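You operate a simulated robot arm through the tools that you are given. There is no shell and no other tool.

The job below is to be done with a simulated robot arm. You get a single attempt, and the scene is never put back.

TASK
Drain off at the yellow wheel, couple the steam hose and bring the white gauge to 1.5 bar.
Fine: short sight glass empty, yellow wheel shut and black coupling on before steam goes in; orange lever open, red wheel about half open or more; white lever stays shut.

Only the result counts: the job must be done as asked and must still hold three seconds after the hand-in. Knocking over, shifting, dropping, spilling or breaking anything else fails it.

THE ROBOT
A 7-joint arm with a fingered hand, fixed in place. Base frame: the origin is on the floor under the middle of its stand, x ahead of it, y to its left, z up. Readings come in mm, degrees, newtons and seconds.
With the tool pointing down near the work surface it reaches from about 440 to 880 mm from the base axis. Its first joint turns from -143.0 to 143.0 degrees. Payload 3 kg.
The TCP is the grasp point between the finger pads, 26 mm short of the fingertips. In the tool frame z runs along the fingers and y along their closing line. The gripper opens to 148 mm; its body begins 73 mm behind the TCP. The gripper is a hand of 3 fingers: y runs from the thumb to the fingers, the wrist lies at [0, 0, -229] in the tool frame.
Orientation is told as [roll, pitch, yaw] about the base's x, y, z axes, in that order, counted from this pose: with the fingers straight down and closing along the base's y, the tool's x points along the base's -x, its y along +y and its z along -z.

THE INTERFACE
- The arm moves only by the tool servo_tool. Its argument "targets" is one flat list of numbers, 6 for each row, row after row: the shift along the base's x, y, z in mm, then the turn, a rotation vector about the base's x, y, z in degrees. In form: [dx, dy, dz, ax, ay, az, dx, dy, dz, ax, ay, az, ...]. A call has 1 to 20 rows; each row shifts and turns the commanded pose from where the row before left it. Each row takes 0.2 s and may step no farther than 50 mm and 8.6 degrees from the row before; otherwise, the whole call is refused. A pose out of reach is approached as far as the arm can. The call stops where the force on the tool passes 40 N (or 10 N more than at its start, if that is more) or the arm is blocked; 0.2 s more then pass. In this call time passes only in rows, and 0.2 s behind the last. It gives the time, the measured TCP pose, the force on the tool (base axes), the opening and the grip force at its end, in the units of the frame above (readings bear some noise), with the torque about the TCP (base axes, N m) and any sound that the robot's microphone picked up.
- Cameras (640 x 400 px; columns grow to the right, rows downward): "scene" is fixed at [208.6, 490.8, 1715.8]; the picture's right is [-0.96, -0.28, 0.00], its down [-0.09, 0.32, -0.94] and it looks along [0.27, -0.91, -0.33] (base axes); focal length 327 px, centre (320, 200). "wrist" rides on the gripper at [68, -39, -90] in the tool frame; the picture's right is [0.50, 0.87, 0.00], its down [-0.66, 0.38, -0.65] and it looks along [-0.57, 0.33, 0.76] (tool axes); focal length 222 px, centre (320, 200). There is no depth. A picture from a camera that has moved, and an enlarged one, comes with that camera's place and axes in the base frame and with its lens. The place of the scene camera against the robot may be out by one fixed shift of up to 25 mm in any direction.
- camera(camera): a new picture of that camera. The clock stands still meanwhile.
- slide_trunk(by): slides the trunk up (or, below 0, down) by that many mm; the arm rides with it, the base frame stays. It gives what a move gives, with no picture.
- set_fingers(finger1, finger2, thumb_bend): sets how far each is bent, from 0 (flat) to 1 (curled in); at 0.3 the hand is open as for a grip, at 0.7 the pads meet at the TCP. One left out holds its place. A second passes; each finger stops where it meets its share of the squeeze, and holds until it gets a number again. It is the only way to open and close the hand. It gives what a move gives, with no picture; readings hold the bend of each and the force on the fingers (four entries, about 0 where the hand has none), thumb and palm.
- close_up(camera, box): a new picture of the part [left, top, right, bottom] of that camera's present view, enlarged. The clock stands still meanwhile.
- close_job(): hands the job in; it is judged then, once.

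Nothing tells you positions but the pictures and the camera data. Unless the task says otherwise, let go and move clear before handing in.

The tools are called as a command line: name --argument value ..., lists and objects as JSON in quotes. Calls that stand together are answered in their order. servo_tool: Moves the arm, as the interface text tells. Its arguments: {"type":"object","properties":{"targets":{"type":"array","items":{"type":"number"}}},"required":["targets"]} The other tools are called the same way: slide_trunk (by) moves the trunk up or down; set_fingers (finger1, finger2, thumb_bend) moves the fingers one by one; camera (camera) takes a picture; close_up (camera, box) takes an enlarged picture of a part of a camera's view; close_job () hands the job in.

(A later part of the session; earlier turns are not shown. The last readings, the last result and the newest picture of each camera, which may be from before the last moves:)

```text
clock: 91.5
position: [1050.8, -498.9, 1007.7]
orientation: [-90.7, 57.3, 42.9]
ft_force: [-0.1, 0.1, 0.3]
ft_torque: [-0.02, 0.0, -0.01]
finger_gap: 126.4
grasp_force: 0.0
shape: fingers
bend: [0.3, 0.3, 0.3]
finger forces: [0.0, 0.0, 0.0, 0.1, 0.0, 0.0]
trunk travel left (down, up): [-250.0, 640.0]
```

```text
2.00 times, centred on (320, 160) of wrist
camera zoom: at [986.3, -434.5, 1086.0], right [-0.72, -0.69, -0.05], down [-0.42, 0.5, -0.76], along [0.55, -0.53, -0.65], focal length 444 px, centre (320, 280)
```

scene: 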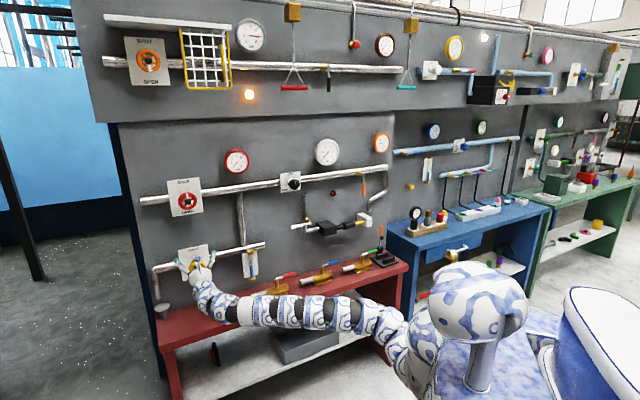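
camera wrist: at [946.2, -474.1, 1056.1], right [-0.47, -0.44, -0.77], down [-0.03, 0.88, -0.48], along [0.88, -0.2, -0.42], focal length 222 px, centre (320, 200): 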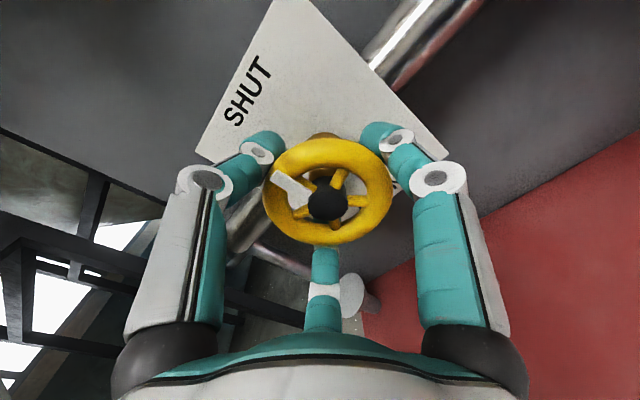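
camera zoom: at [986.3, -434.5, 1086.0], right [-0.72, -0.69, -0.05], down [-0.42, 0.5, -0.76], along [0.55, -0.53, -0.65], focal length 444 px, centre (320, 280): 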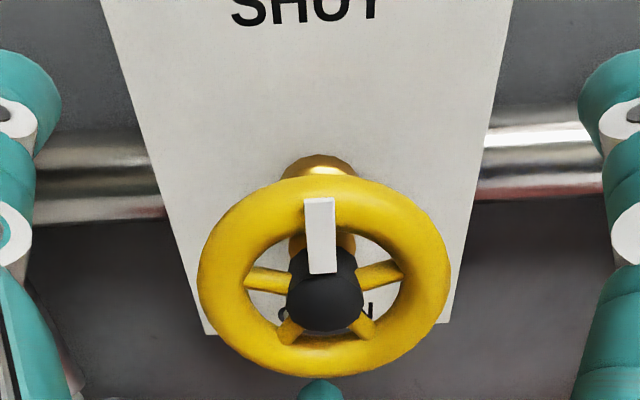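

The mark points straight up, so the yellow wheel is shut again with the glass empty. Next is the coupling, on the other side of the panel. I'll back off from the wheel, then raise the hand while lowering the trunk so the arm keeps enough bend to cross the middle.

servo_tool --targets '[-10, 11, 0, 0, 0, 0, -10, 11, 0, 0, 0, 0, -8, 11, 5, 0, 0, 0, -3, 8, 5, 0, 0, 0]'

camera --camera "wrist"

```text
clock: 92.5
position: [1049.4, -460.4, 1019.6]
orientation: [-90.7, 57.1, 43.0]
ft_force: [0.2, -0.1, 0.2]
ft_torque: [-0.01, -0.02, -0.01]
finger_gap: 126.4
grasp_force: 0.1
shape: fingers
bend: [0.3, 0.3, 0.3]
finger forces: [0.1, 0.0, 0.0, 0.0, 0.0, 0.0]
out of reach, approached as far as the arm can: row 1, 2, 3, 4
trunk travel left (down, up): [-250.0, 640.0]
```

```text
taken
camera wrist: at [984.8, -397.0, 1097.3], right [-0.72, -0.69, -0.05], down [-0.42, 0.5, -0.76], along [0.55, -0.53, -0.65], focal length 222 px, centre (320, 200)
```

wrist: 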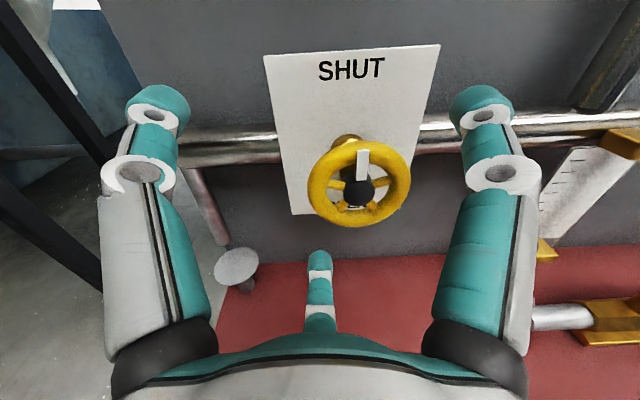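

The hand is now just clear of the rim plane. I'll keep moving along +y with a slight rise, which is a free direction and takes the fingers away from the wheel.

servo_tool --targets '[2, 10, 3, 0, 0, 0, 2, 10, 3, 0, 0, 0, 2, 10, 3, 0, 0, 0, 2, 12, 3, 0, 0, 0, 2, 12, 3, 0, 0, 0]'

camera --camera "wrist"

```text
clock: 93.8
position: [1058.7, -408.4, 1035.0]
orientation: [-90.7, 57.1, 42.9]
ft_force: [-0.8, 0.1, 0.4]
ft_torque: [0.0, -0.01, 0.04]
finger_gap: 126.5
grasp_force: 0.0
shape: fingers
bend: [0.3, 0.3, 0.3]
finger forces: [0.1, 0.1, 0.0, 0.1, 0.0, 0.1]
trunk travel left (down, up): [-250.0, 640.0]
```

```text
taken
camera wrist: at [994.5, -343.6, 1112.8], right [-0.72, -0.69, -0.05], down [-0.42, 0.5, -0.76], along [0.55, -0.53, -0.65], focal length 222 px, centre (320, 200)
```

wrist: 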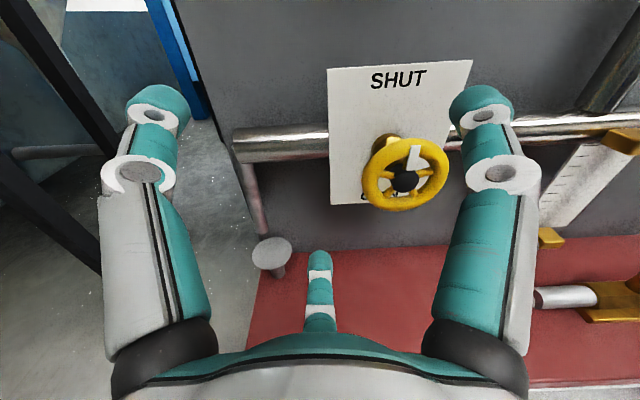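

Clear of the wheel now. I'll raise the hand a little and lower the trunk, in two stages, keeping the hand at a safe height above the bench.

servo_tool --targets '[0, 10, 30, 0, 0, 0, 0, 10, 30, 0, 0, 0, 0, 10, 30, 0, 0, 0, 0, 5, 30, 0, 0, 0]'

slide_trunk --by -125

servo_tool --targets '[0, 0, 30, 0, 0, 0, 0, 0, 30, 0, 0, 0, 0, 0, 30, 0, 0, 0, 0, 0, 30, 0, 0, 0]'

slide_trunk --by -120

camera --camera "scene"

```text
clock: 94.8
position: [1059.9, -371.8, 1154.1]
orientation: [-90.7, 57.1, 42.9]
ft_force: [0.4, 0.2, -1.0]
ft_torque: [0.0, -0.01, -0.03]
finger_gap: 126.6
grasp_force: 0.0
shape: fingers
bend: [0.3, 0.3, 0.3]
finger forces: [0.1, 0.0, 0.0, 0.1, 0.0, 0.0]
trunk travel left (down, up): [-250.0, 640.0]
```

```text
clock: 96.3
position: [1059.7, -372.0, 1029.8]
orientation: [-90.7, 57.1, 42.9]
ft_force: [0.0, -0.7, 0.1]
ft_torque: [-0.03, 0.01, 0.01]
finger_gap: 126.5
grasp_force: 0.1
shape: fingers
bend: [0.3, 0.3, 0.3]
finger forces: [0.1, 0.1, 0.0, 0.1, 0.0, 0.0]
trunk travel left (down, up): [-125.0, 765.0]
```

```text
clock: 97.3
position: [1073.0, -368.1, 1106.1]
orientation: [-92.2, 56.4, 41.4]
ft_force: [0.0, 0.4, 0.6]
ft_torque: [0.0, -0.02, 0.05]
finger_gap: 126.7
grasp_force: 0.0
shape: fingers
bend: [0.3, 0.3, 0.3]
finger forces: [0.1, 0.0, 0.0, 0.0, 0.1, 0.0]
out of reach, approached as far as the arm can: row 3, 4
trunk travel left (down, up): [-125.0, 765.0]
```

```text
clock: 98.8
position: [1072.9, -366.7, 987.8]
orientation: [-92.2, 56.5, 41.3]
ft_force: [0.7, -1.1, 0.2]
ft_torque: [0.01, 0.02, 0.03]
finger_gap: 126.7
grasp_force: 0.1
shape: fingers
bend: [0.3, 0.3, 0.3]
finger forces: [0.0, 0.0, 0.0, 0.1, 0.0, 0.0]
trunk travel left (down, up): [-5.0, 885.0]
```

```text
taken
```

scene: 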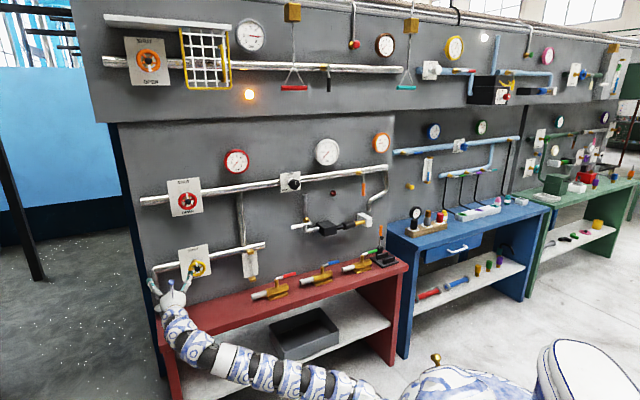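

The trunk is at the bottom and the arm reaches up from below. Now I'll move along the wall toward the middle while rising, keeping an 80 mm standoff.

servo_tool --targets '[-21.6, -20.4, 26.5, 0, 0, 0, -21.6, -20.4, 26.5, 0, 0, 0, -21.6, -20.4, 26.5, 0, 0, 0, -21.6, -20.4, 26.5, 0, 0, 0, -21.6, -20.4, 26.5, 0, 0, 0, -21.6, -20.4, 26.5, 0, 0, 0, -21.6, -20.4, 26.5, 0, 0, 0, -21.6, -20.4, 26.5, 0, 0, 0]'

camera --camera "wrist"

camera --camera "scene"

```text
clock: 100.6
position: [990.2, -518.2, 963.2]
orientation: [-94.0, 55.5, 39.3]
ft_force: [-0.2, 1.4, 0.7]
ft_torque: [0.0, 0.0, -0.01]
finger_gap: 126.7
grasp_force: 0.1
shape: fingers
bend: [0.3, 0.3, 0.3]
finger forces: [0.1, 0.1, 0.0, 0.0, 0.1, 0.1]
out of reach, approached as far as the arm can: row 1, 2, 3, 4, 5, 6, 7, 8
trunk travel left (down, up): [-5.0, 885.0]
```

```text
taken
camera wrist: at [922.3, -453.2, 1038.3], right [-0.73, -0.68, -0.08], down [-0.38, 0.5, -0.78], along [0.57, -0.54, -0.62], focal length 222 px, centre (320, 200)
```

wrist: 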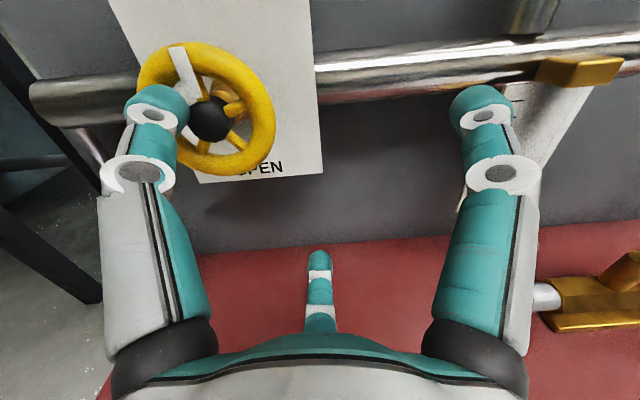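

```text
taken
```

scene: 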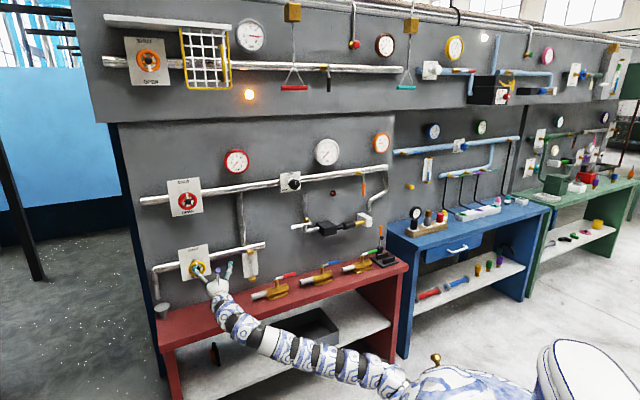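

The arm drifted and the thumb ended up close to the yellow wheel, though with no contact force. I'll retrace the same path back out in short steps.

servo_tool --targets '[10, 20, 3, 0, 0, 0]'

servo_tool --targets '[15, 28, 5, 0, 0, 0, 20, 35, 6, 0, 0, 0]'

servo_tool --targets '[20, 35, 6, 0, 0, 0, 10, 30, 6, 0, 0, 0]'

camera --camera "wrist"

```text
clock: 101.0
position: [1001.0, -499.9, 958.1]
orientation: [-92.7, 56.1, 40.8]
ft_force: [-0.4, -1.0, 0.6]
ft_torque: [-0.02, 0.02, 0.01]
finger_gap: 126.9
grasp_force: 0.1
shape: fingers
bend: [0.3, 0.3, 0.3]
finger forces: [0.1, 0.1, 0.1, 0.0, 0.1, 0.1]
out of reach, approached as far as the arm can: row 1
trunk travel left (down, up): [-5.0, 885.0]
```

```text
clock: 101.6
position: [1037.3, -437.4, 967.8]
orientation: [-92.2, 56.4, 41.2]
ft_force: [-0.4, 0.2, -0.5]
ft_torque: [0.02, -0.02, 0.03]
finger_gap: 126.9
grasp_force: 0.0
shape: fingers
bend: [0.3, 0.3, 0.3]
finger forces: [0.0, 0.0, 0.1, 0.0, 0.0, 0.0]
trunk travel left (down, up): [-5.0, 885.0]
```

```text
clock: 102.2
position: [1066.0, -372.3, 979.8]
orientation: [-92.1, 56.4, 41.5]
ft_force: [0.0, -1.2, 0.3]
ft_torque: [0.02, 0.02, 0.06]
finger_gap: 126.8
grasp_force: 0.0
shape: fingers
bend: [0.3, 0.3, 0.3]
finger forces: [0.1, 0.0, 0.0, 0.0, 0.1, 0.0]
trunk travel left (down, up): [-5.0, 885.0]
```

```text
taken
camera wrist: at [1000.5, -308.6, 1056.8], right [-0.73, -0.68, -0.06], down [-0.4, 0.5, -0.77], along [0.56, -0.53, -0.64], focal length 222 px, centre (320, 200)
```

wrist: 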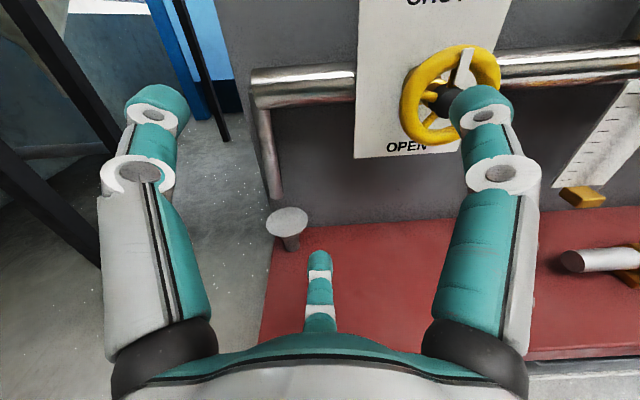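

Back in open space. I'll now try the opposite arrangement, with the shoulder higher than the hand: raise the trunk, then lower the hand with the arm sloping down.

slide_trunk --by 300

servo_tool --targets '[-5, 5, -40, 0, 0, 0, -5, 5, -40, 0, 0, 0, -5, 5, -40, 0, 0, 0]'

servo_tool --targets '[0, 0, -40, 0, 0, 0, 0, 0, -40, 0, 0, 0, 0, 0, -40, 0, 0, 0]'

servo_tool --targets '[-10, 10, -30, 0, 0, 0, -10, 10, -30, 0, 0, 0]'

```text
clock: 105.2
position: [1066.9, -370.4, 1280.0]
orientation: [-92.2, 56.4, 41.4]
ft_force: [-0.1, 0.0, 0.0]
ft_torque: [-0.01, -0.03, 0.0]
finger_gap: 126.8
grasp_force: 0.0
shape: fingers
bend: [0.3, 0.3, 0.3]
finger forces: [0.0, 0.0, 0.0, 0.1, 0.1, 0.0]
trunk travel left (down, up): [-305.0, 585.0]
```

```text
clock: 106.0
position: [1052.1, -355.2, 1159.9]
orientation: [-92.1, 56.3, 41.5]
ft_force: [0.2, -1.0, 1.2]
ft_torque: [0.02, -0.03, -0.03]
finger_gap: 126.8
grasp_force: 0.1
shape: fingers
bend: [0.3, 0.3, 0.3]
finger forces: [0.1, 0.0, 0.1, 0.0, 0.0, 0.0]
trunk travel left (down, up): [-305.0, 585.0]
```

```text
clock: 106.8
position: [1053.8, -357.2, 1039.8]
orientation: [-92.3, 56.4, 41.4]
ft_force: [0.1, -0.7, -0.4]
ft_torque: [-0.03, 0.02, 0.04]
finger_gap: 126.6
grasp_force: 0.0
shape: fingers
bend: [0.3, 0.3, 0.3]
finger forces: [0.0, 0.0, 0.1, 0.1, 0.0, 0.0]
trunk travel left (down, up): [-305.0, 585.0]
```

```text
clock: 107.6
position: [1019.3, -321.6, 1212.7]
orientation: [-124.3, 51.3, 15.3]
ft_force: [-0.2, 0.1, 0.2]
ft_torque: [0.02, -0.01, 0.02]
finger_gap: 126.6
grasp_force: 0.1
shape: fingers
bend: [0.3, 0.3, 0.3]
finger forces: [0.1, 0.1, 0.0, 0.0, 0.0, 0.0]
out of reach, approached as far as the arm can: row 1
trunk travel left (down, up): [-305.0, 585.0]
stopped in row 2: the arm was blocked; the commanded pose is now the measured one
```

The arm jumped part-way toward another posture and stopped, with the hand now tilted up about 20°. I'll look at it before moving on.

camera --camera "scene"

close_up --camera "scene" --box '[110, 170, 470, 395]'

```text
taken
```

scene: 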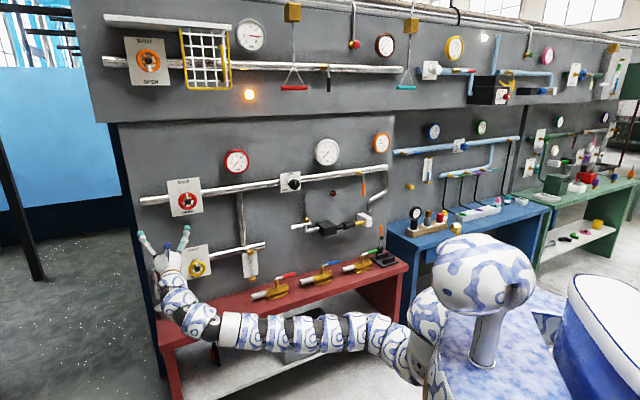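

```text
1.78 times, centred on (290, 282) of scene
camera zoom: at [208.6, 490.8, 1715.8], right [-0.96, -0.28, 0.0], down [-0.09, 0.32, -0.94], along [0.27, -0.91, -0.33], focal length 581 px, centre (373, 53)
```

zoom: 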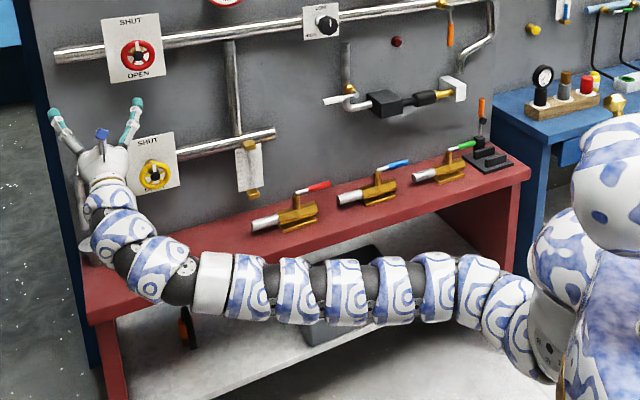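

Both wheels still show SHUT. The arm now hangs with its elbow down and the hand curled upward, which looks like its natural posture for facing the wall. I'll level the hand about its wrist in short steps and see if this posture moves freely.

servo_tool --targets '[4, -3, -27, 4.9, 4.7, 0]'

servo_tool --targets '[4, -3, -27, 4.9, 4.7, 0]'

camera --camera "scene"

```text
clock: 108.0
position: [1022.1, -326.2, 1186.7]
orientation: [-113.7, 54.2, 23.6]
ft_force: [-0.7, 0.1, -0.3]
ft_torque: [0.02, 0.02, -0.01]
finger_gap: 126.6
grasp_force: 0.1
shape: fingers
bend: [0.3, 0.3, 0.3]
finger forces: [0.0, 0.0, 0.0, 0.0, 0.0, 0.0]
trunk travel left (down, up): [-305.0, 585.0]
```

```text
clock: 108.4
position: [1026.0, -328.4, 1158.4]
orientation: [-102.4, 56.0, 33.0]
ft_force: [0.7, -0.7, -0.7]
ft_torque: [-0.02, 0.01, 0.02]
finger_gap: 126.9
grasp_force: 0.1
shape: fingers
bend: [0.3, 0.3, 0.3]
finger forces: [0.0, 0.0, 0.1, 0.0, 0.1, 0.0]
trunk travel left (down, up): [-305.0, 585.0]
```

```text
taken
```

scene: 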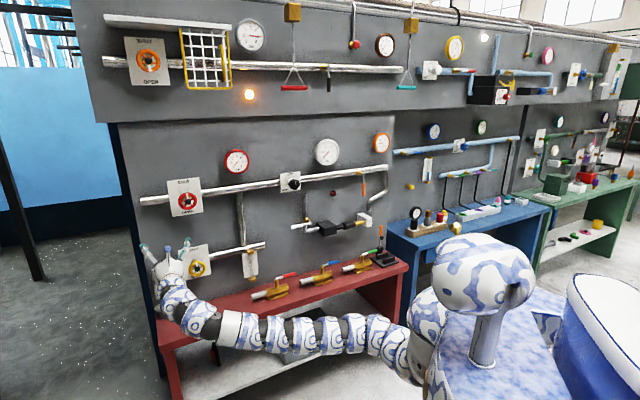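

servo_tool --targets '[4, -3, -27, 4.9, 4.7, 0]'

servo_tool --targets '[-14, 14, 0, 0, 0, 0, -14, 14, 0, 0, 0, 0]'

servo_tool --targets '[-20, 20, 0, 0, 0, 0, -20, 20, 0, 0, 0, 0]'

```text
clock: 108.8
position: [1030.3, -330.9, 1130.6]
orientation: [-90.1, 56.8, 43.2]
ft_force: [0.2, 0.5, -0.7]
ft_torque: [0.0, 0.01, 0.02]
finger_gap: 126.9
grasp_force: 0.1
shape: fingers
bend: [0.3, 0.3, 0.3]
finger forces: [0.0, 0.0, 0.0, 0.0, 0.0, 0.0]
trunk travel left (down, up): [-305.0, 585.0]
```

```text
clock: 109.4
position: [1017.1, -301.6, 1131.1]
orientation: [-90.3, 56.6, 42.7]
ft_force: [0.5, -0.1, -0.5]
ft_torque: [-0.03, -0.02, -0.01]
finger_gap: 126.8
grasp_force: 0.0
shape: fingers
bend: [0.3, 0.3, 0.3]
finger forces: [0.1, 0.0, 0.0, 0.1, 0.0, 0.0]
out of reach, approached as far as the arm can: row 1, 2
trunk travel left (down, up): [-305.0, 585.0]
```

```text
clock: 110.0
position: [1009.5, -256.4, 1130.3]
orientation: [-90.3, 56.6, 42.9]
ft_force: [0.4, 0.6, 0.4]
ft_torque: [0.0, 0.01, 0.0]
finger_gap: 127.0
grasp_force: 0.0
shape: fingers
bend: [0.3, 0.3, 0.3]
finger forces: [0.1, 0.0, 0.1, 0.0, 0.1, 0.0]
out of reach, approached as far as the arm can: row 1, 2
trunk travel left (down, up): [-305.0, 585.0]
```

The arm is again at its inner limit with the hand level. I'll test whether it can fold in more with the hand tilted up: pitch it up about the wrist, then retract.

servo_tool --targets '[-1.5, 1.6, 32, -5.76, -5.54, 0, -4.6, 4.7, 31, -5.76, -5.54, 0, -7.5, 7.8, 30, -5.76, -5.54, 0, -10.3, 10.7, 28, -5.76, -5.54, 0, -13, 13.5, 25.6, -5.76, -5.54, 0]'

servo_tool --targets '[-20, 10, 0, 0, 0, 0, -20, 10, 0, 0, 0, 0]'

close_up --camera "scene" --box '[110, 170, 470, 395]'

```text
clock: 111.2
position: [972.4, -215.6, 1276.8]
orientation: [-146.7, 39.4, -0.8]
ft_force: [-0.2, -0.7, 0.6]
ft_torque: [-0.01, 0.0, -0.01]
finger_gap: 127.3
grasp_force: 0.0
shape: fingers
bend: [0.3, 0.3, 0.3]
finger forces: [0.0, 0.1, 0.0, 0.0, 0.0, 0.1]
trunk travel left (down, up): [-305.0, 585.0]
```

```text
clock: 111.8
position: [933.8, -198.1, 1276.2]
orientation: [-146.5, 39.5, -0.9]
ft_force: [0.0, -0.3, 0.2]
ft_torque: [0.0, 0.01, 0.0]
finger_gap: 126.9
grasp_force: 0.0
shape: fingers
bend: [0.3, 0.3, 0.3]
finger forces: [0.0, 0.0, 0.0, 0.1, 0.1, 0.0]
trunk travel left (down, up): [-305.0, 585.0]
```

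```text
1.78 times, centred on (290, 282) of scene
camera zoom: at [208.6, 490.8, 1715.8], right [-0.96, -0.28, 0.0], down [-0.09, 0.32, -0.94], along [0.27, -0.91, -0.33], focal length 581 px, centre (373, 53)
```

zoom: 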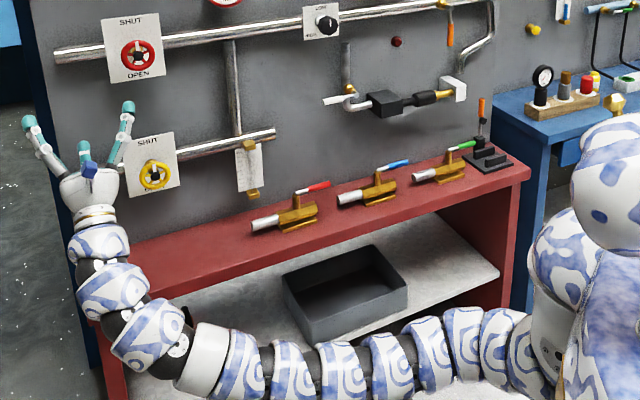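

With the hand tilted up, the arm folds in freely; this is the better posture, with the elbow down. I'll raise the trunk so the shoulder sits above the hand, then bring the hand down in steps.

slide_trunk --by 300

servo_tool --targets '[0, 0, -40, 0, 0, 0, 0, 0, -40, 0, 0, 0, 0, 0, -40, 0, 0, 0]'

servo_tool --targets '[0, 0, -40, 0, 0, 0, 0, 0, -40, 0, 0, 0, 0, 0, -40, 0, 0, 0]'

camera --camera "scene"

```text
clock: 114.8
position: [932.7, -196.0, 1576.5]
orientation: [-146.5, 39.5, -0.8]
ft_force: [-0.2, -0.9, -0.1]
ft_torque: [0.0, 0.01, 0.06]
finger_gap: 126.7
grasp_force: 0.1
shape: fingers
bend: [0.3, 0.3, 0.3]
finger forces: [0.1, 0.1, 0.0, 0.0, 0.0, 0.1]
trunk travel left (down, up): [-605.0, 285.0]
```

```text
clock: 115.6
position: [930.9, -200.9, 1456.5]
orientation: [-146.5, 39.4, -0.9]
ft_force: [0.8, 0.5, 0.3]
ft_torque: [0.01, -0.02, -0.02]
finger_gap: 126.8
grasp_force: 0.2
shape: fingers
bend: [0.3, 0.3, 0.3]
finger forces: [0.0, 0.1, 0.1, 0.0, 0.0, 0.0]
trunk travel left (down, up): [-605.0, 285.0]
```

```text
clock: 116.4
position: [930.5, -196.5, 1336.3]
orientation: [-146.5, 39.6, -0.9]
ft_force: [0.6, -0.5, 0.9]
ft_torque: [-0.01, 0.04, 0.01]
finger_gap: 126.8
grasp_force: 0.0
shape: fingers
bend: [0.3, 0.3, 0.3]
finger forces: [0.0, 0.0, 0.1, 0.0, 0.0, 0.0]
trunk travel left (down, up): [-605.0, 285.0]
```

```text
taken
```

scene: 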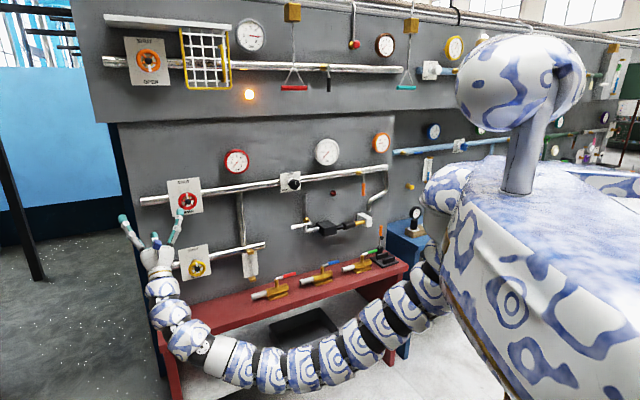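

Now the arm hangs in a free U-shape with plenty of slack. I'll level the hand again about its wrist.

servo_tool --targets '[13, -13.5, -25.6, 5.76, 5.54, 0, 10.3, -10.7, -28, 5.76, 5.54, 0]'

servo_tool --targets '[7.5, -7.8, -30, 5.76, 5.54, 0, 4.6, -4.7, -31, 5.76, 5.54, 0]'

servo_tool --targets '[1.5, -1.6, -32, 5.76, 5.54, 0]'

servo_tool --targets '[-20, 20, 0, 0, 0, 0, -20, 20, 0, 0, 0, 0]'

```text
clock: 117.0
position: [956.4, -220.5, 1282.5]
orientation: [-128.8, 49.5, 11.7]
ft_force: [0.1, -0.4, -0.6]
ft_torque: [0.0, -0.01, 0.0]
finger_gap: 126.8
grasp_force: 0.1
shape: fingers
bend: [0.3, 0.3, 0.3]
finger forces: [0.0, 0.0, 0.1, 0.0, 0.0, 0.0]
trunk travel left (down, up): [-605.0, 285.0]
```

```text
clock: 117.6
position: [967.4, -233.1, 1221.6]
orientation: [-104.4, 55.7, 31.4]
ft_force: [-0.4, 0.5, -0.4]
ft_torque: [-0.01, 0.01, -0.01]
finger_gap: 126.9
grasp_force: 0.0
shape: fingers
bend: [0.3, 0.3, 0.3]
finger forces: [0.0, 0.1, 0.1, 0.1, 0.0, 0.0]
trunk travel left (down, up): [-605.0, 285.0]
```

```text
clock: 118.0
position: [968.8, -232.7, 1190.8]
orientation: [-90.2, 56.8, 43.2]
ft_force: [0.2, 0.1, 0.4]
ft_torque: [0.01, 0.01, 0.0]
finger_gap: 127.0
grasp_force: 0.0
shape: fingers
bend: [0.3, 0.3, 0.3]
finger forces: [0.0, 0.0, 0.1, 0.1, 0.1, 0.0]
trunk travel left (down, up): [-605.0, 285.0]
```

```text
clock: 118.6
position: [928.0, -193.7, 1189.4]
orientation: [-90.2, 56.6, 43.0]
ft_force: [-0.8, -0.6, 0.6]
ft_torque: [0.0, -0.02, -0.03]
finger_gap: 126.7
grasp_force: 0.0
shape: fingers
bend: [0.3, 0.3, 0.3]
finger forces: [0.0, 0.0, 0.1, 0.0, 0.0, 0.0]
trunk travel left (down, up): [-605.0, 285.0]
```

Fully free now, even pulling back. I'll carry the hand across to the coupling area at a safe distance from the wall, in short segments.

servo_tool --targets '[-23, -40, -3, 0, 0, 0, -23, -40, -3, 0, 0, 0, -23, -40, -3, 0, 0, 0, -23, -40, -3, 0, 0, 0]'

servo_tool --targets '[-23, -40, -3, 0, 0, 0, -23, -40, -3, 0, 0, 0, -23, -40, -3, 0, 0, 0, -23, -40, -3, 0, 0, 0]'

servo_tool --targets '[-23, -40, -3, 0, 0, 0, -23, -40, -3, 0, 0, 0, -23, -40, -3, 0, 0, 0, -23, -40, -3, 0, 0, 0]'

camera --camera "wrist"

camera --camera "scene"

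```text
clock: 119.6
position: [863.0, -339.3, 1134.6]
orientation: [-92.0, 56.4, 41.2]
ft_force: [0.0, -0.2, -0.6]
ft_torque: [-0.01, 0.0, 0.0]
finger_gap: 126.5
grasp_force: 0.1
shape: fingers
bend: [0.3, 0.3, 0.3]
finger forces: [0.0, 0.0, 0.0, 0.0, 0.0, 0.1]
out of reach, approached as far as the arm can: row 2, 3, 4
trunk travel left (down, up): [-605.0, 285.0]
```

```text
clock: 120.6
position: [806.7, -478.9, 1057.9]
orientation: [-91.7, 56.6, 41.5]
ft_force: [0.5, 0.4, -1.0]
ft_torque: [-0.01, 0.03, 0.04]
finger_gap: 126.8
grasp_force: 0.0
shape: fingers
bend: [0.3, 0.3, 0.3]
finger forces: [0.0, 0.0, 0.0, 0.1, 0.0, 0.0]
out of reach, approached as far as the arm can: row 1, 2, 3, 4
trunk travel left (down, up): [-605.0, 285.0]
```

```text
clock: 121.6
position: [739.6, -632.7, 1004.4]
orientation: [-90.1, 56.7, 43.0]
ft_force: [-0.7, -0.4, 0.4]
ft_torque: [-0.03, 0.03, 0.0]
finger_gap: 126.7
grasp_force: 0.0
shape: fingers
bend: [0.3, 0.3, 0.3]
finger forces: [0.0, 0.0, 0.0, 0.1, 0.0, 0.0]
out of reach, approached as far as the arm can: row 1, 2, 3
trunk travel left (down, up): [-605.0, 285.0]
```

```text
taken
camera wrist: at [674.7, -569.2, 1082.7], right [-0.73, -0.68, -0.06], down [-0.41, 0.51, -0.76], along [0.55, -0.53, -0.65], focal length 222 px, centre (320, 200)
```

wrist: 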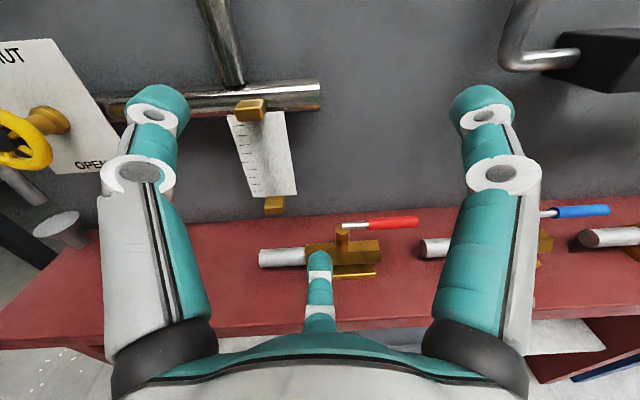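

```text
taken
```

scene: 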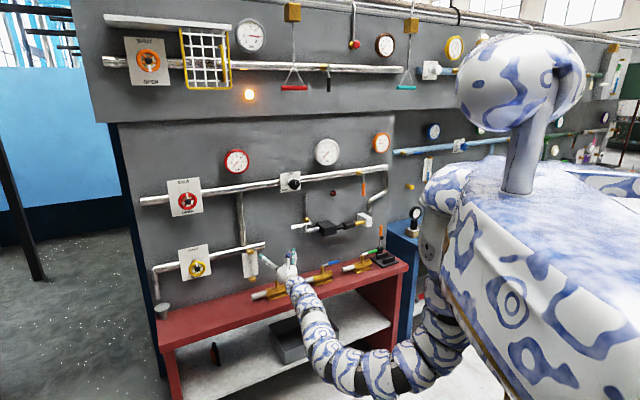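

I'm in front of the middle of the panel now, a bit low. I'll raise the trunk and keep moving toward the coupling for a good look.

slide_trunk --by 120

servo_tool --targets '[-33, -32, 0, 0, 0, 0, -33, -32, 0, 0, 0, 0]'

servo_tool --targets '[-33, -32, 0, 0, 0, 0, -33, -32, 0, 0, 0, 0]'

camera --camera "wrist"

```text
clock: 123.1
position: [741.7, -631.4, 1124.7]
orientation: [-90.2, 56.8, 42.9]
ft_force: [-0.1, -0.4, -0.4]
ft_torque: [0.0, 0.01, -0.01]
finger_gap: 126.9
grasp_force: 0.0
shape: fingers
bend: [0.3, 0.3, 0.3]
finger forces: [0.0, 0.1, 0.1, 0.0, 0.1, 0.0]
trunk travel left (down, up): [-725.0, 165.0]
```

```text
clock: 123.7
position: [673.1, -695.5, 1122.6]
orientation: [-90.1, 56.6, 43.1]
ft_force: [-0.2, 0.3, -0.1]
ft_torque: [-0.03, 0.01, 0.02]
finger_gap: 126.9
grasp_force: 0.1
shape: fingers
bend: [0.3, 0.3, 0.3]
finger forces: [0.1, 0.0, 0.0, 0.1, 0.1, 0.0]
trunk travel left (down, up): [-725.0, 165.0]
```

```text
clock: 124.3
position: [606.8, -758.7, 1124.4]
orientation: [-90.1, 56.7, 43.1]
ft_force: [1.1, 0.2, 0.4]
ft_torque: [0.01, 0.0, 0.02]
finger_gap: 126.8
grasp_force: 0.1
shape: fingers
bend: [0.3, 0.3, 0.3]
finger forces: [0.0, 0.0, 0.0, 0.0, 0.0, 0.0]
trunk travel left (down, up): [-725.0, 165.0]
```

```text
taken
camera wrist: at [542.4, -695.9, 1202.6], right [-0.73, -0.68, -0.06], down [-0.41, 0.51, -0.76], along [0.55, -0.53, -0.65], focal length 222 px, centre (320, 200)
```

wrist: 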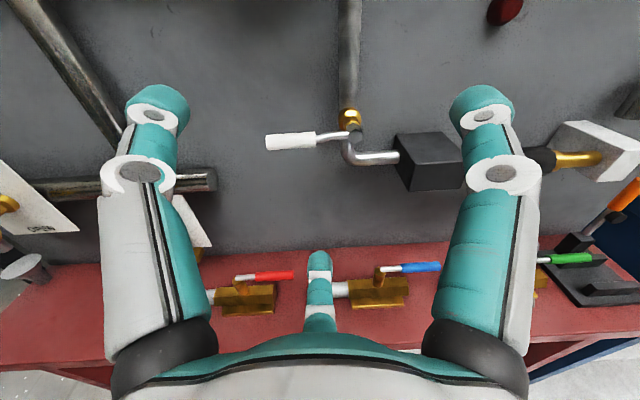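

The assembly is clear: valve with white lever, black box, coupling, brass spigot, white block. I'll shift right to see the coupling between the fingers.

servo_tool --targets '[-32, -31, 0, 0, 0, 0, -32, -31, 0, 0, 0, 0, -32, -31, 0, 0, 0, 0]'

camera --camera "wrist"

close_up --camera "wrist" --box '[170, 60, 490, 260]'

```text
clock: 125.1
position: [510.7, -853.7, 1124.7]
orientation: [-90.2, 56.6, 43.2]
ft_force: [0.5, -1.8, -1.0]
ft_torque: [0.01, 0.01, 0.03]
finger_gap: 126.8
grasp_force: 0.2
shape: fingers
bend: [0.3, 0.3, 0.3]
finger forces: [0.0, 0.0, 0.1, 0.0, 0.0, 0.0]
trunk travel left (down, up): [-725.0, 165.0]
```

```text
taken
camera wrist: at [446.7, -790.6, 1202.7], right [-0.73, -0.68, -0.06], down [-0.41, 0.51, -0.76], along [0.55, -0.53, -0.65], focal length 222 px, centre (320, 200)
```

wrist: 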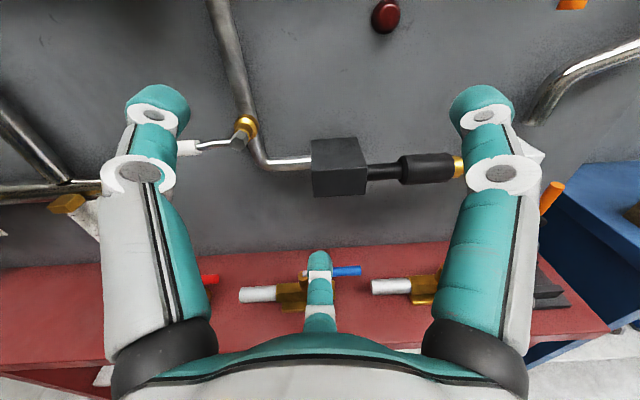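

```text
2.00 times, centred on (330, 160) of wrist
camera zoom: at [446.7, -790.6, 1202.7], right [-0.73, -0.68, -0.06], down [-0.41, 0.51, -0.76], along [0.55, -0.53, -0.65], focal length 444 px, centre (300, 280)
```

zoom: 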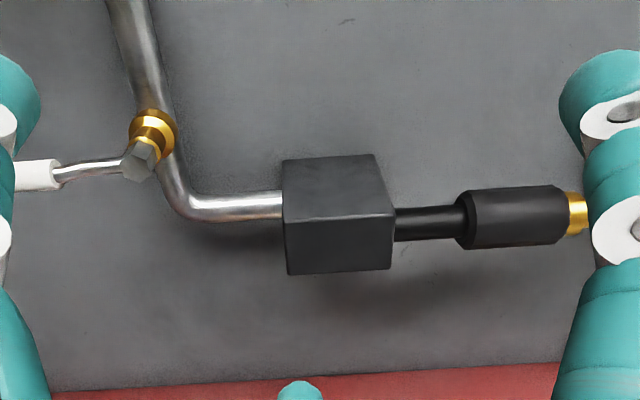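

I need the joint between coupling and spigot in plain view, so I'll shift right by another 80 mm.

servo_tool --targets '[-29, -28, 0, 0, 0, 0, -29, -28, 0, 0, 0, 0]'

camera --camera "wrist"

close_up --camera "wrist" --box '[170, 60, 490, 260]'

```text
clock: 125.7
position: [448.3, -908.9, 1115.2]
orientation: [-90.2, 54.9, 42.7]
ft_force: [3.8, 0.2, 5.4]
ft_torque: [0.35, 0.37, -0.18]
finger_gap: 126.6
grasp_force: 0.1
shape: fingers
bend: [0.3, 0.3, 0.3]
finger forces: [0.0, 0.1, 0.1, 0.1, 0.1, 0.0]
trunk travel left (down, up): [-725.0, 165.0]
```

```text
taken
camera wrist: at [382.0, -847.1, 1194.2], right [-0.73, -0.68, -0.09], down [-0.39, 0.52, -0.76], along [0.56, -0.52, -0.65], focal length 222 px, centre (320, 200)
```

wrist: 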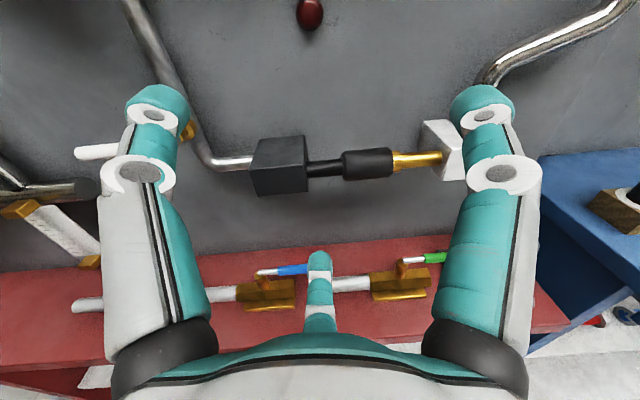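

```text
2.00 times, centred on (330, 160) of wrist
camera zoom: at [382.0, -847.1, 1194.2], right [-0.73, -0.68, -0.09], down [-0.39, 0.52, -0.76], along [0.56, -0.52, -0.65], focal length 444 px, centre (300, 280)
```

zoom: 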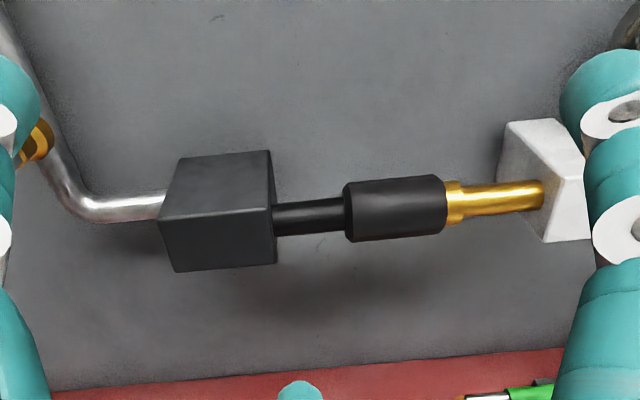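

The view is good. I see a black sleeve on a black rod from the box; its right end butts against a brass ring on a spigot from the white block, so it looks like the sleeve must be slid right over that ring. I'll let the arm settle and measure exactly.

servo_tool --targets '[0, 0, 0, 0, 0, 0]'

close_up --camera "wrist" --box '[220, 90, 480, 252]'

close_up --camera "scene" --box '[290, 200, 390, 262]'

```text
clock: 126.1
position: [453.8, -908.3, 1124.6]
orientation: [-90.3, 56.6, 42.8]
ft_force: [-0.1, -0.3, 0.8]
ft_torque: [-0.01, -0.02, 0.0]
finger_gap: 127.0
grasp_force: 0.1
shape: fingers
bend: [0.3, 0.3, 0.3]
finger forces: [0.1, 0.0, 0.0, 0.0, 0.1, 0.0]
trunk travel left (down, up): [-725.0, 165.0]
```

```text
2.46 times, centred on (350, 171) of wrist
camera zoom: at [388.5, -845.8, 1203.4], right [-0.73, -0.68, -0.06], down [-0.41, 0.5, -0.76], along [0.55, -0.53, -0.65], focal length 547 px, centre (246, 271)
```

zoom: 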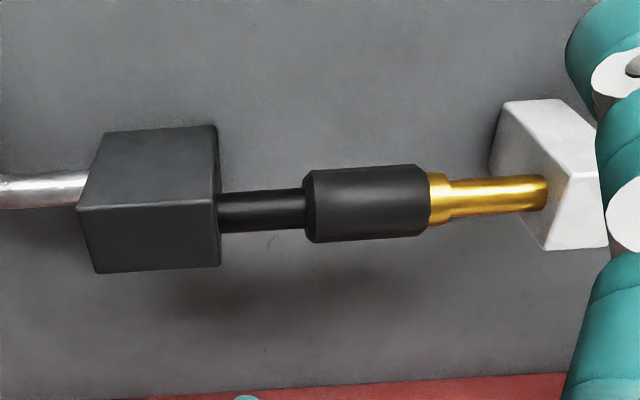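

```text
6.40 times, centred on (340, 231) of scene
camera zoom: at [208.6, 490.8, 1715.8], right [-0.96, -0.28, 0.0], down [-0.09, 0.32, -0.94], along [0.27, -0.91, -0.33], focal length 2091 px, centre (192, 2)
```

zoom: 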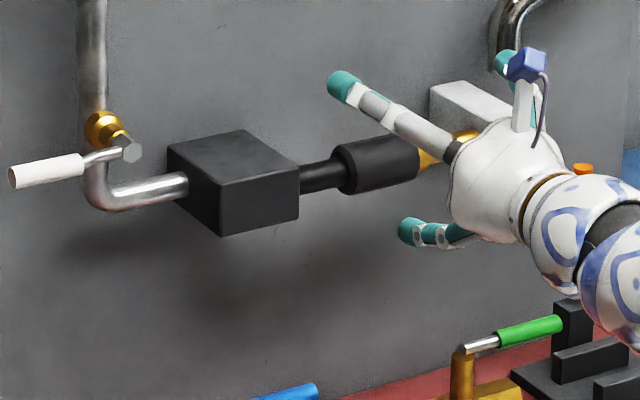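

Triangulating: the sleeve runs from about [554, −1055, 1024] to [503, −1109, 1021], about 43 mm in diameter, with its axis near 58 mm deeper than the wheels' plane. To reach it I need the trunk lower, so I'll alternate raising the hand and lowering the trunk in small stages.

servo_tool --targets '[2, -30, 0, 0, 0, 0, 2, -30, 0, 0, 0, 0, 2, -30, 20, 0, 0, 0]'

servo_tool --targets '[0, 0, 30, 0, 0, 0, 0, 0, 30, 0, 0, 0]'

slide_trunk --by -100

servo_tool --targets '[0, 0, 35, 0, 0, 0, 0, 0, 35, 0, 0, 0]'

```text
clock: 126.9
position: [460.2, -960.9, 1129.1]
orientation: [-92.4, 56.6, 40.8]
ft_force: [-0.1, 0.4, -0.3]
ft_torque: [0.02, 0.01, 0.0]
finger_gap: 127.0
grasp_force: 0.0
shape: fingers
bend: [0.3, 0.3, 0.3]
finger forces: [0.1, 0.1, 0.1, 0.1, 0.1, 0.0]
out of reach, approached as far as the arm can: row 2, 3
trunk travel left (down, up): [-725.0, 165.0]
```

```text
clock: 127.5
position: [452.3, -942.2, 1156.1]
orientation: [-91.6, 56.1, 39.2]
ft_force: [1.1, 0.9, -0.1]
ft_torque: [-0.03, 0.0, -0.01]
finger_gap: 127.0
grasp_force: 0.0
shape: fingers
bend: [0.3, 0.3, 0.3]
finger forces: [0.1, 0.0, 0.0, 0.0, 0.0, 0.1]
out of reach, approached as far as the arm can: row 1, 2
trunk travel left (down, up): [-725.0, 165.0]
```

```text
clock: 128.8
position: [451.7, -942.4, 1056.4]
orientation: [-91.9, 56.2, 38.9]
ft_force: [-0.6, 0.2, -0.4]
ft_torque: [-0.01, 0.0, 0.01]
finger_gap: 126.6
grasp_force: 0.2
shape: fingers
bend: [0.3, 0.3, 0.3]
finger forces: [0.0, 0.0, 0.0, 0.0, 0.0, 0.0]
trunk travel left (down, up): [-625.0, 265.0]
```

```text
clock: 129.4
position: [453.3, -941.0, 1127.6]
orientation: [-91.9, 56.2, 39.1]
ft_force: [0.3, -0.5, -0.3]
ft_torque: [-0.02, 0.02, -0.01]
finger_gap: 127.1
grasp_force: 0.1
shape: fingers
bend: [0.3, 0.3, 0.3]
finger forces: [0.1, 0.0, 0.0, 0.1, 0.1, 0.0]
trunk travel left (down, up): [-625.0, 265.0]
```

servo_tool --targets '[0, 0, 0, 0, 0, 4.5]'

slide_trunk --by -80

servo_tool --targets '[2, -25, 30, 0, 0, 0, 2, -25, 30, 0, 0, 0]'

camera --camera "scene"

camera --camera "wrist"

```text
clock: 129.8
position: [450.5, -943.2, 1122.4]
orientation: [-90.6, 56.1, 42.5]
ft_force: [1.1, -1.0, -0.1]
ft_torque: [-0.01, 0.02, -0.01]
finger_gap: 126.9
grasp_force: 0.0
shape: fingers
bend: [0.3, 0.3, 0.3]
finger forces: [0.1, 0.0, 0.0, 0.0, 0.1, 0.0]
out of reach, approached as far as the arm can: row 1
trunk travel left (down, up): [-625.0, 265.0]
```

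```text
clock: 131.0
position: [450.8, -943.8, 1043.4]
orientation: [-90.7, 56.2, 42.4]
ft_force: [-0.3, -0.2, -0.5]
ft_torque: [0.03, 0.02, 0.01]
finger_gap: 126.7
grasp_force: 0.0
shape: fingers
bend: [0.3, 0.3, 0.3]
finger forces: [0.0, 0.0, 0.1, 0.0, 0.1, 0.0]
trunk travel left (down, up): [-545.0, 345.0]
```

```text
clock: 131.6
position: [457.4, -994.2, 1104.0]
orientation: [-90.8, 56.1, 42.3]
ft_force: [-0.3, 1.2, 0.4]
ft_torque: [-0.02, 0.0, 0.0]
finger_gap: 126.8
grasp_force: 0.2
shape: fingers
bend: [0.3, 0.3, 0.3]
finger forces: [0.0, 0.0, 0.0, 0.1, 0.0, 0.1]
trunk travel left (down, up): [-545.0, 345.0]
```

```text
taken
```

scene: 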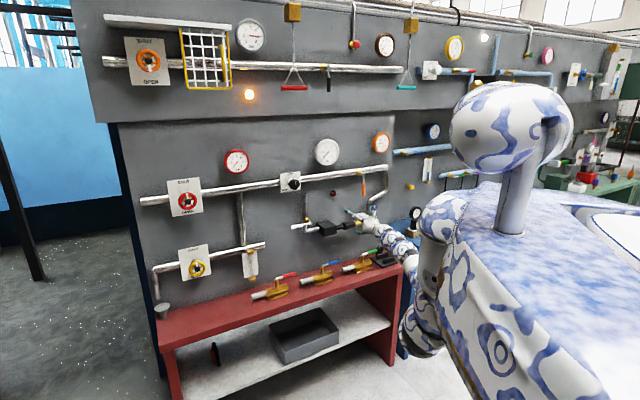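

```text
taken
camera wrist: at [391.4, -930.2, 1181.9], right [-0.73, -0.68, -0.07], down [-0.4, 0.51, -0.76], along [0.55, -0.53, -0.65], focal length 222 px, centre (320, 200)
```

wrist: 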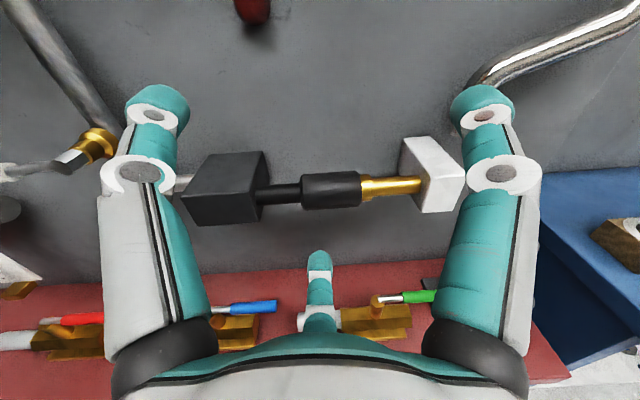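

The hand is in front of the coupling. I plan to hook one finger over the thin rod just left of the sleeve and push the sleeve to the right onto the spigot. First I'll roll the hand 60° so that finger is on top.

servo_tool --targets '[0, 0, 0, -5.2, 5.4, 0, 0, 0, 0, -5.2, 5.4, 0]'

servo_tool --targets '[0, 0, 0, -5.2, 5.4, 0, 0, 0, 0, -5.2, 5.4, 0]'

servo_tool --targets '[0, 0, 0, -5.2, 5.4, 0, 0, 0, 0, -5.2, 5.4, 0]'

servo_tool --targets '[0, 0, 0, -5.2, 5.4, 0, 0, 0, 0, -5.2, 5.4, 0]'

camera --camera "wrist"

```text
clock: 132.2
position: [456.3, -993.8, 1104.1]
orientation: [-91.8, 71.2, 41.3]
ft_force: [-0.1, -0.1, 0.0]
ft_torque: [0.0, -0.01, -0.01]
finger_gap: 126.9
grasp_force: 0.1
shape: fingers
bend: [0.3, 0.3, 0.3]
finger forces: [0.0, 0.1, 0.1, 0.1, 0.0, 0.0]
trunk travel left (down, up): [-545.0, 345.0]
```

```text
clock: 132.8
position: [455.9, -994.5, 1104.4]
orientation: [-102.4, 86.2, 31.0]
ft_force: [-0.4, 0.2, 0.1]
ft_torque: [0.0, -0.03, -0.01]
finger_gap: 126.9
grasp_force: 0.1
shape: fingers
bend: [0.3, 0.3, 0.3]
finger forces: [0.0, 0.0, 0.0, 0.0, 0.0, 0.0]
trunk travel left (down, up): [-545.0, 345.0]
```

```text
clock: 133.4
position: [456.0, -994.2, 1103.2]
orientation: [94.9, 78.7, -131.7]
ft_force: [-0.3, 0.9, -0.1]
ft_torque: [0.0, 0.01, -0.01]
finger_gap: 126.4
grasp_force: 0.1
shape: fingers
bend: [0.3, 0.3, 0.3]
finger forces: [0.1, 0.1, 0.1, 0.0, 0.0, 0.0]
trunk travel left (down, up): [-545.0, 345.0]
```

```text
clock: 134.0
position: [455.8, -993.7, 1104.2]
orientation: [92.3, 63.7, -134.2]
ft_force: [0.2, 0.1, -0.4]
ft_torque: [-0.03, -0.01, 0.02]
finger_gap: 126.6
grasp_force: 0.1
shape: fingers
bend: [0.3, 0.3, 0.3]
finger forces: [0.0, 0.1, 0.1, 0.0, 0.0, 0.1]
trunk travel left (down, up): [-545.0, 345.0]
```

```text
taken
camera wrist: at [439.9, -882.3, 1146.3], right [-0.41, -0.37, 0.83], down [-0.9, 0.03, -0.43], along [0.14, -0.93, -0.35], focal length 222 px, centre (320, 200)
```

wrist: 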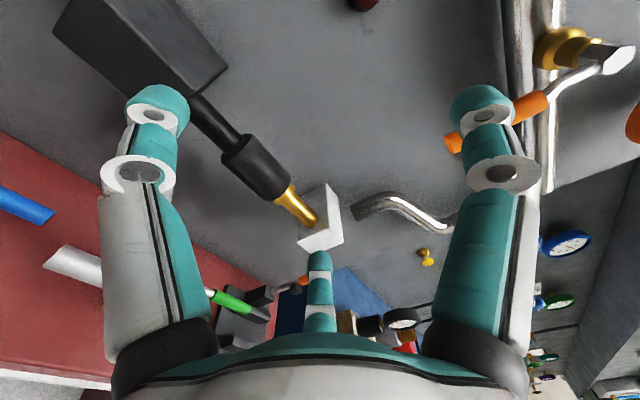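

The roll worked smoothly, and finger 1 is now on top. I'll move to the spot in front of the rod, just left of the sleeve, still about 80 mm out.

servo_tool --targets '[16.6, 4.8, -32, 0, 0, 0, 16.6, 4.8, -32, 0, 0, 0, 16.6, 4.8, -32, 0, 0, 0]'

camera --camera "wrist"

close_up --camera "scene" --box '[290, 180, 410, 255]'

```text
clock: 134.8
position: [507.4, -978.9, 1008.3]
orientation: [92.4, 63.7, -134.0]
ft_force: [-0.3, 0.5, 0.3]
ft_torque: [-0.01, 0.0, -0.01]
finger_gap: 127.0
grasp_force: 0.2
shape: fingers
bend: [0.3, 0.3, 0.3]
finger forces: [0.1, 0.1, 0.1, 0.0, 0.1, 0.1]
trunk travel left (down, up): [-545.0, 345.0]
```

```text
taken
camera wrist: at [490.6, -867.5, 1050.5], right [-0.41, -0.37, 0.83], down [-0.9, 0.03, -0.43], along [0.14, -0.93, -0.35], focal length 222 px, centre (320, 200)
```

wrist: 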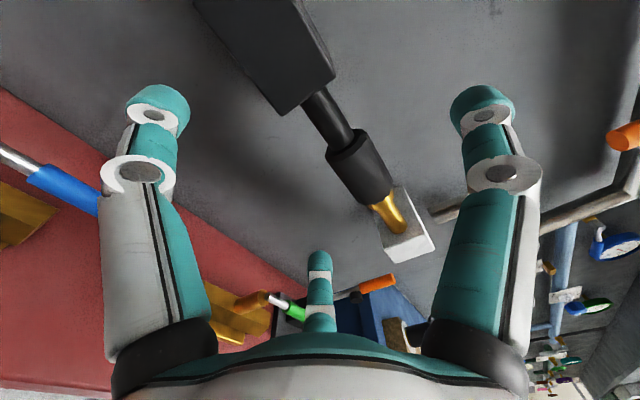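

```text
5.33 times, centred on (350, 218) of scene
camera zoom: at [208.6, 490.8, 1715.8], right [-0.96, -0.28, 0.0], down [-0.09, 0.32, -0.94], along [0.27, -0.91, -0.33], focal length 1742 px, centre (160, 107)
```

zoom: 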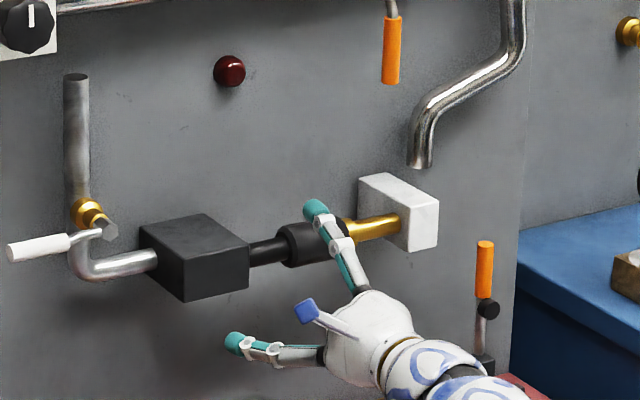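

The geometry matches my estimate: the rod is dead ahead, finger 1 above it, thumb and finger 2 clear below. I'll advance toward the wall.

servo_tool --targets '[13.4, -14.5, 0, 0, 0, 0, 13.4, -14.5, 0, 0, 0, 0]'

servo_tool --targets '[13.4, -14.5, 0, 0, 0, 0, 13.4, -14.5, 0, 0, 0, 0]'

camera --camera "wrist"

close_up --camera "scene" --box '[290, 180, 410, 255]'

```text
clock: 135.4
position: [533.3, -1007.8, 1008.5]
orientation: [92.3, 63.8, -134.1]
ft_force: [0.7, 0.6, -0.7]
ft_torque: [-0.01, 0.01, 0.0]
finger_gap: 126.9
grasp_force: 0.0
shape: fingers
bend: [0.3, 0.3, 0.3]
finger forces: [0.0, 0.1, 0.0, 0.0, 0.0, 0.1]
trunk travel left (down, up): [-545.0, 345.0]
```

```text
clock: 136.0
position: [550.1, -1030.5, 1013.5]
orientation: [92.3, 63.8, -134.1]
ft_force: [-0.1, 0.2, -0.2]
ft_torque: [-0.02, 0.02, 0.01]
finger_gap: 126.7
grasp_force: 0.1
shape: fingers
bend: [0.3, 0.3, 0.3]
finger forces: [0.0, 0.0, 0.0, 0.0, 0.0, 0.0]
out of reach, approached as far as the arm can: row 2
trunk travel left (down, up): [-545.0, 345.0]
```

```text
taken
camera wrist: at [534.7, -919.8, 1056.2], right [-0.41, -0.37, 0.83], down [-0.9, 0.03, -0.43], along [0.14, -0.93, -0.35], focal length 222 px, centre (320, 200)
```

wrist: 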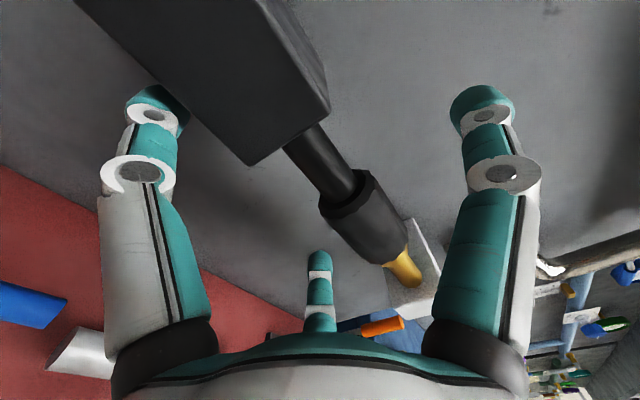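

```text
5.33 times, centred on (350, 218) of scene
camera zoom: at [208.6, 490.8, 1715.8], right [-0.96, -0.28, 0.0], down [-0.09, 0.32, -0.94], along [0.27, -0.91, -0.33], focal length 1742 px, centre (160, 107)
```

zoom: 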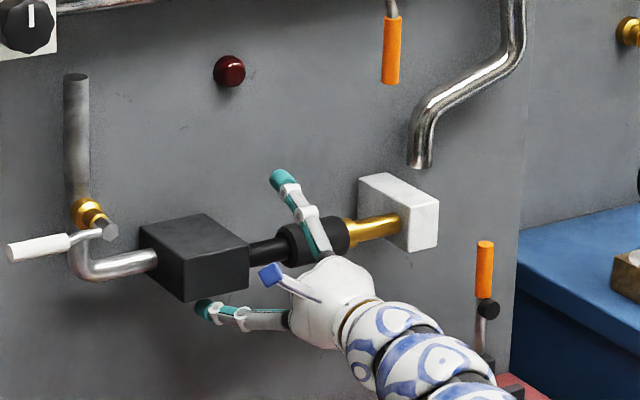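

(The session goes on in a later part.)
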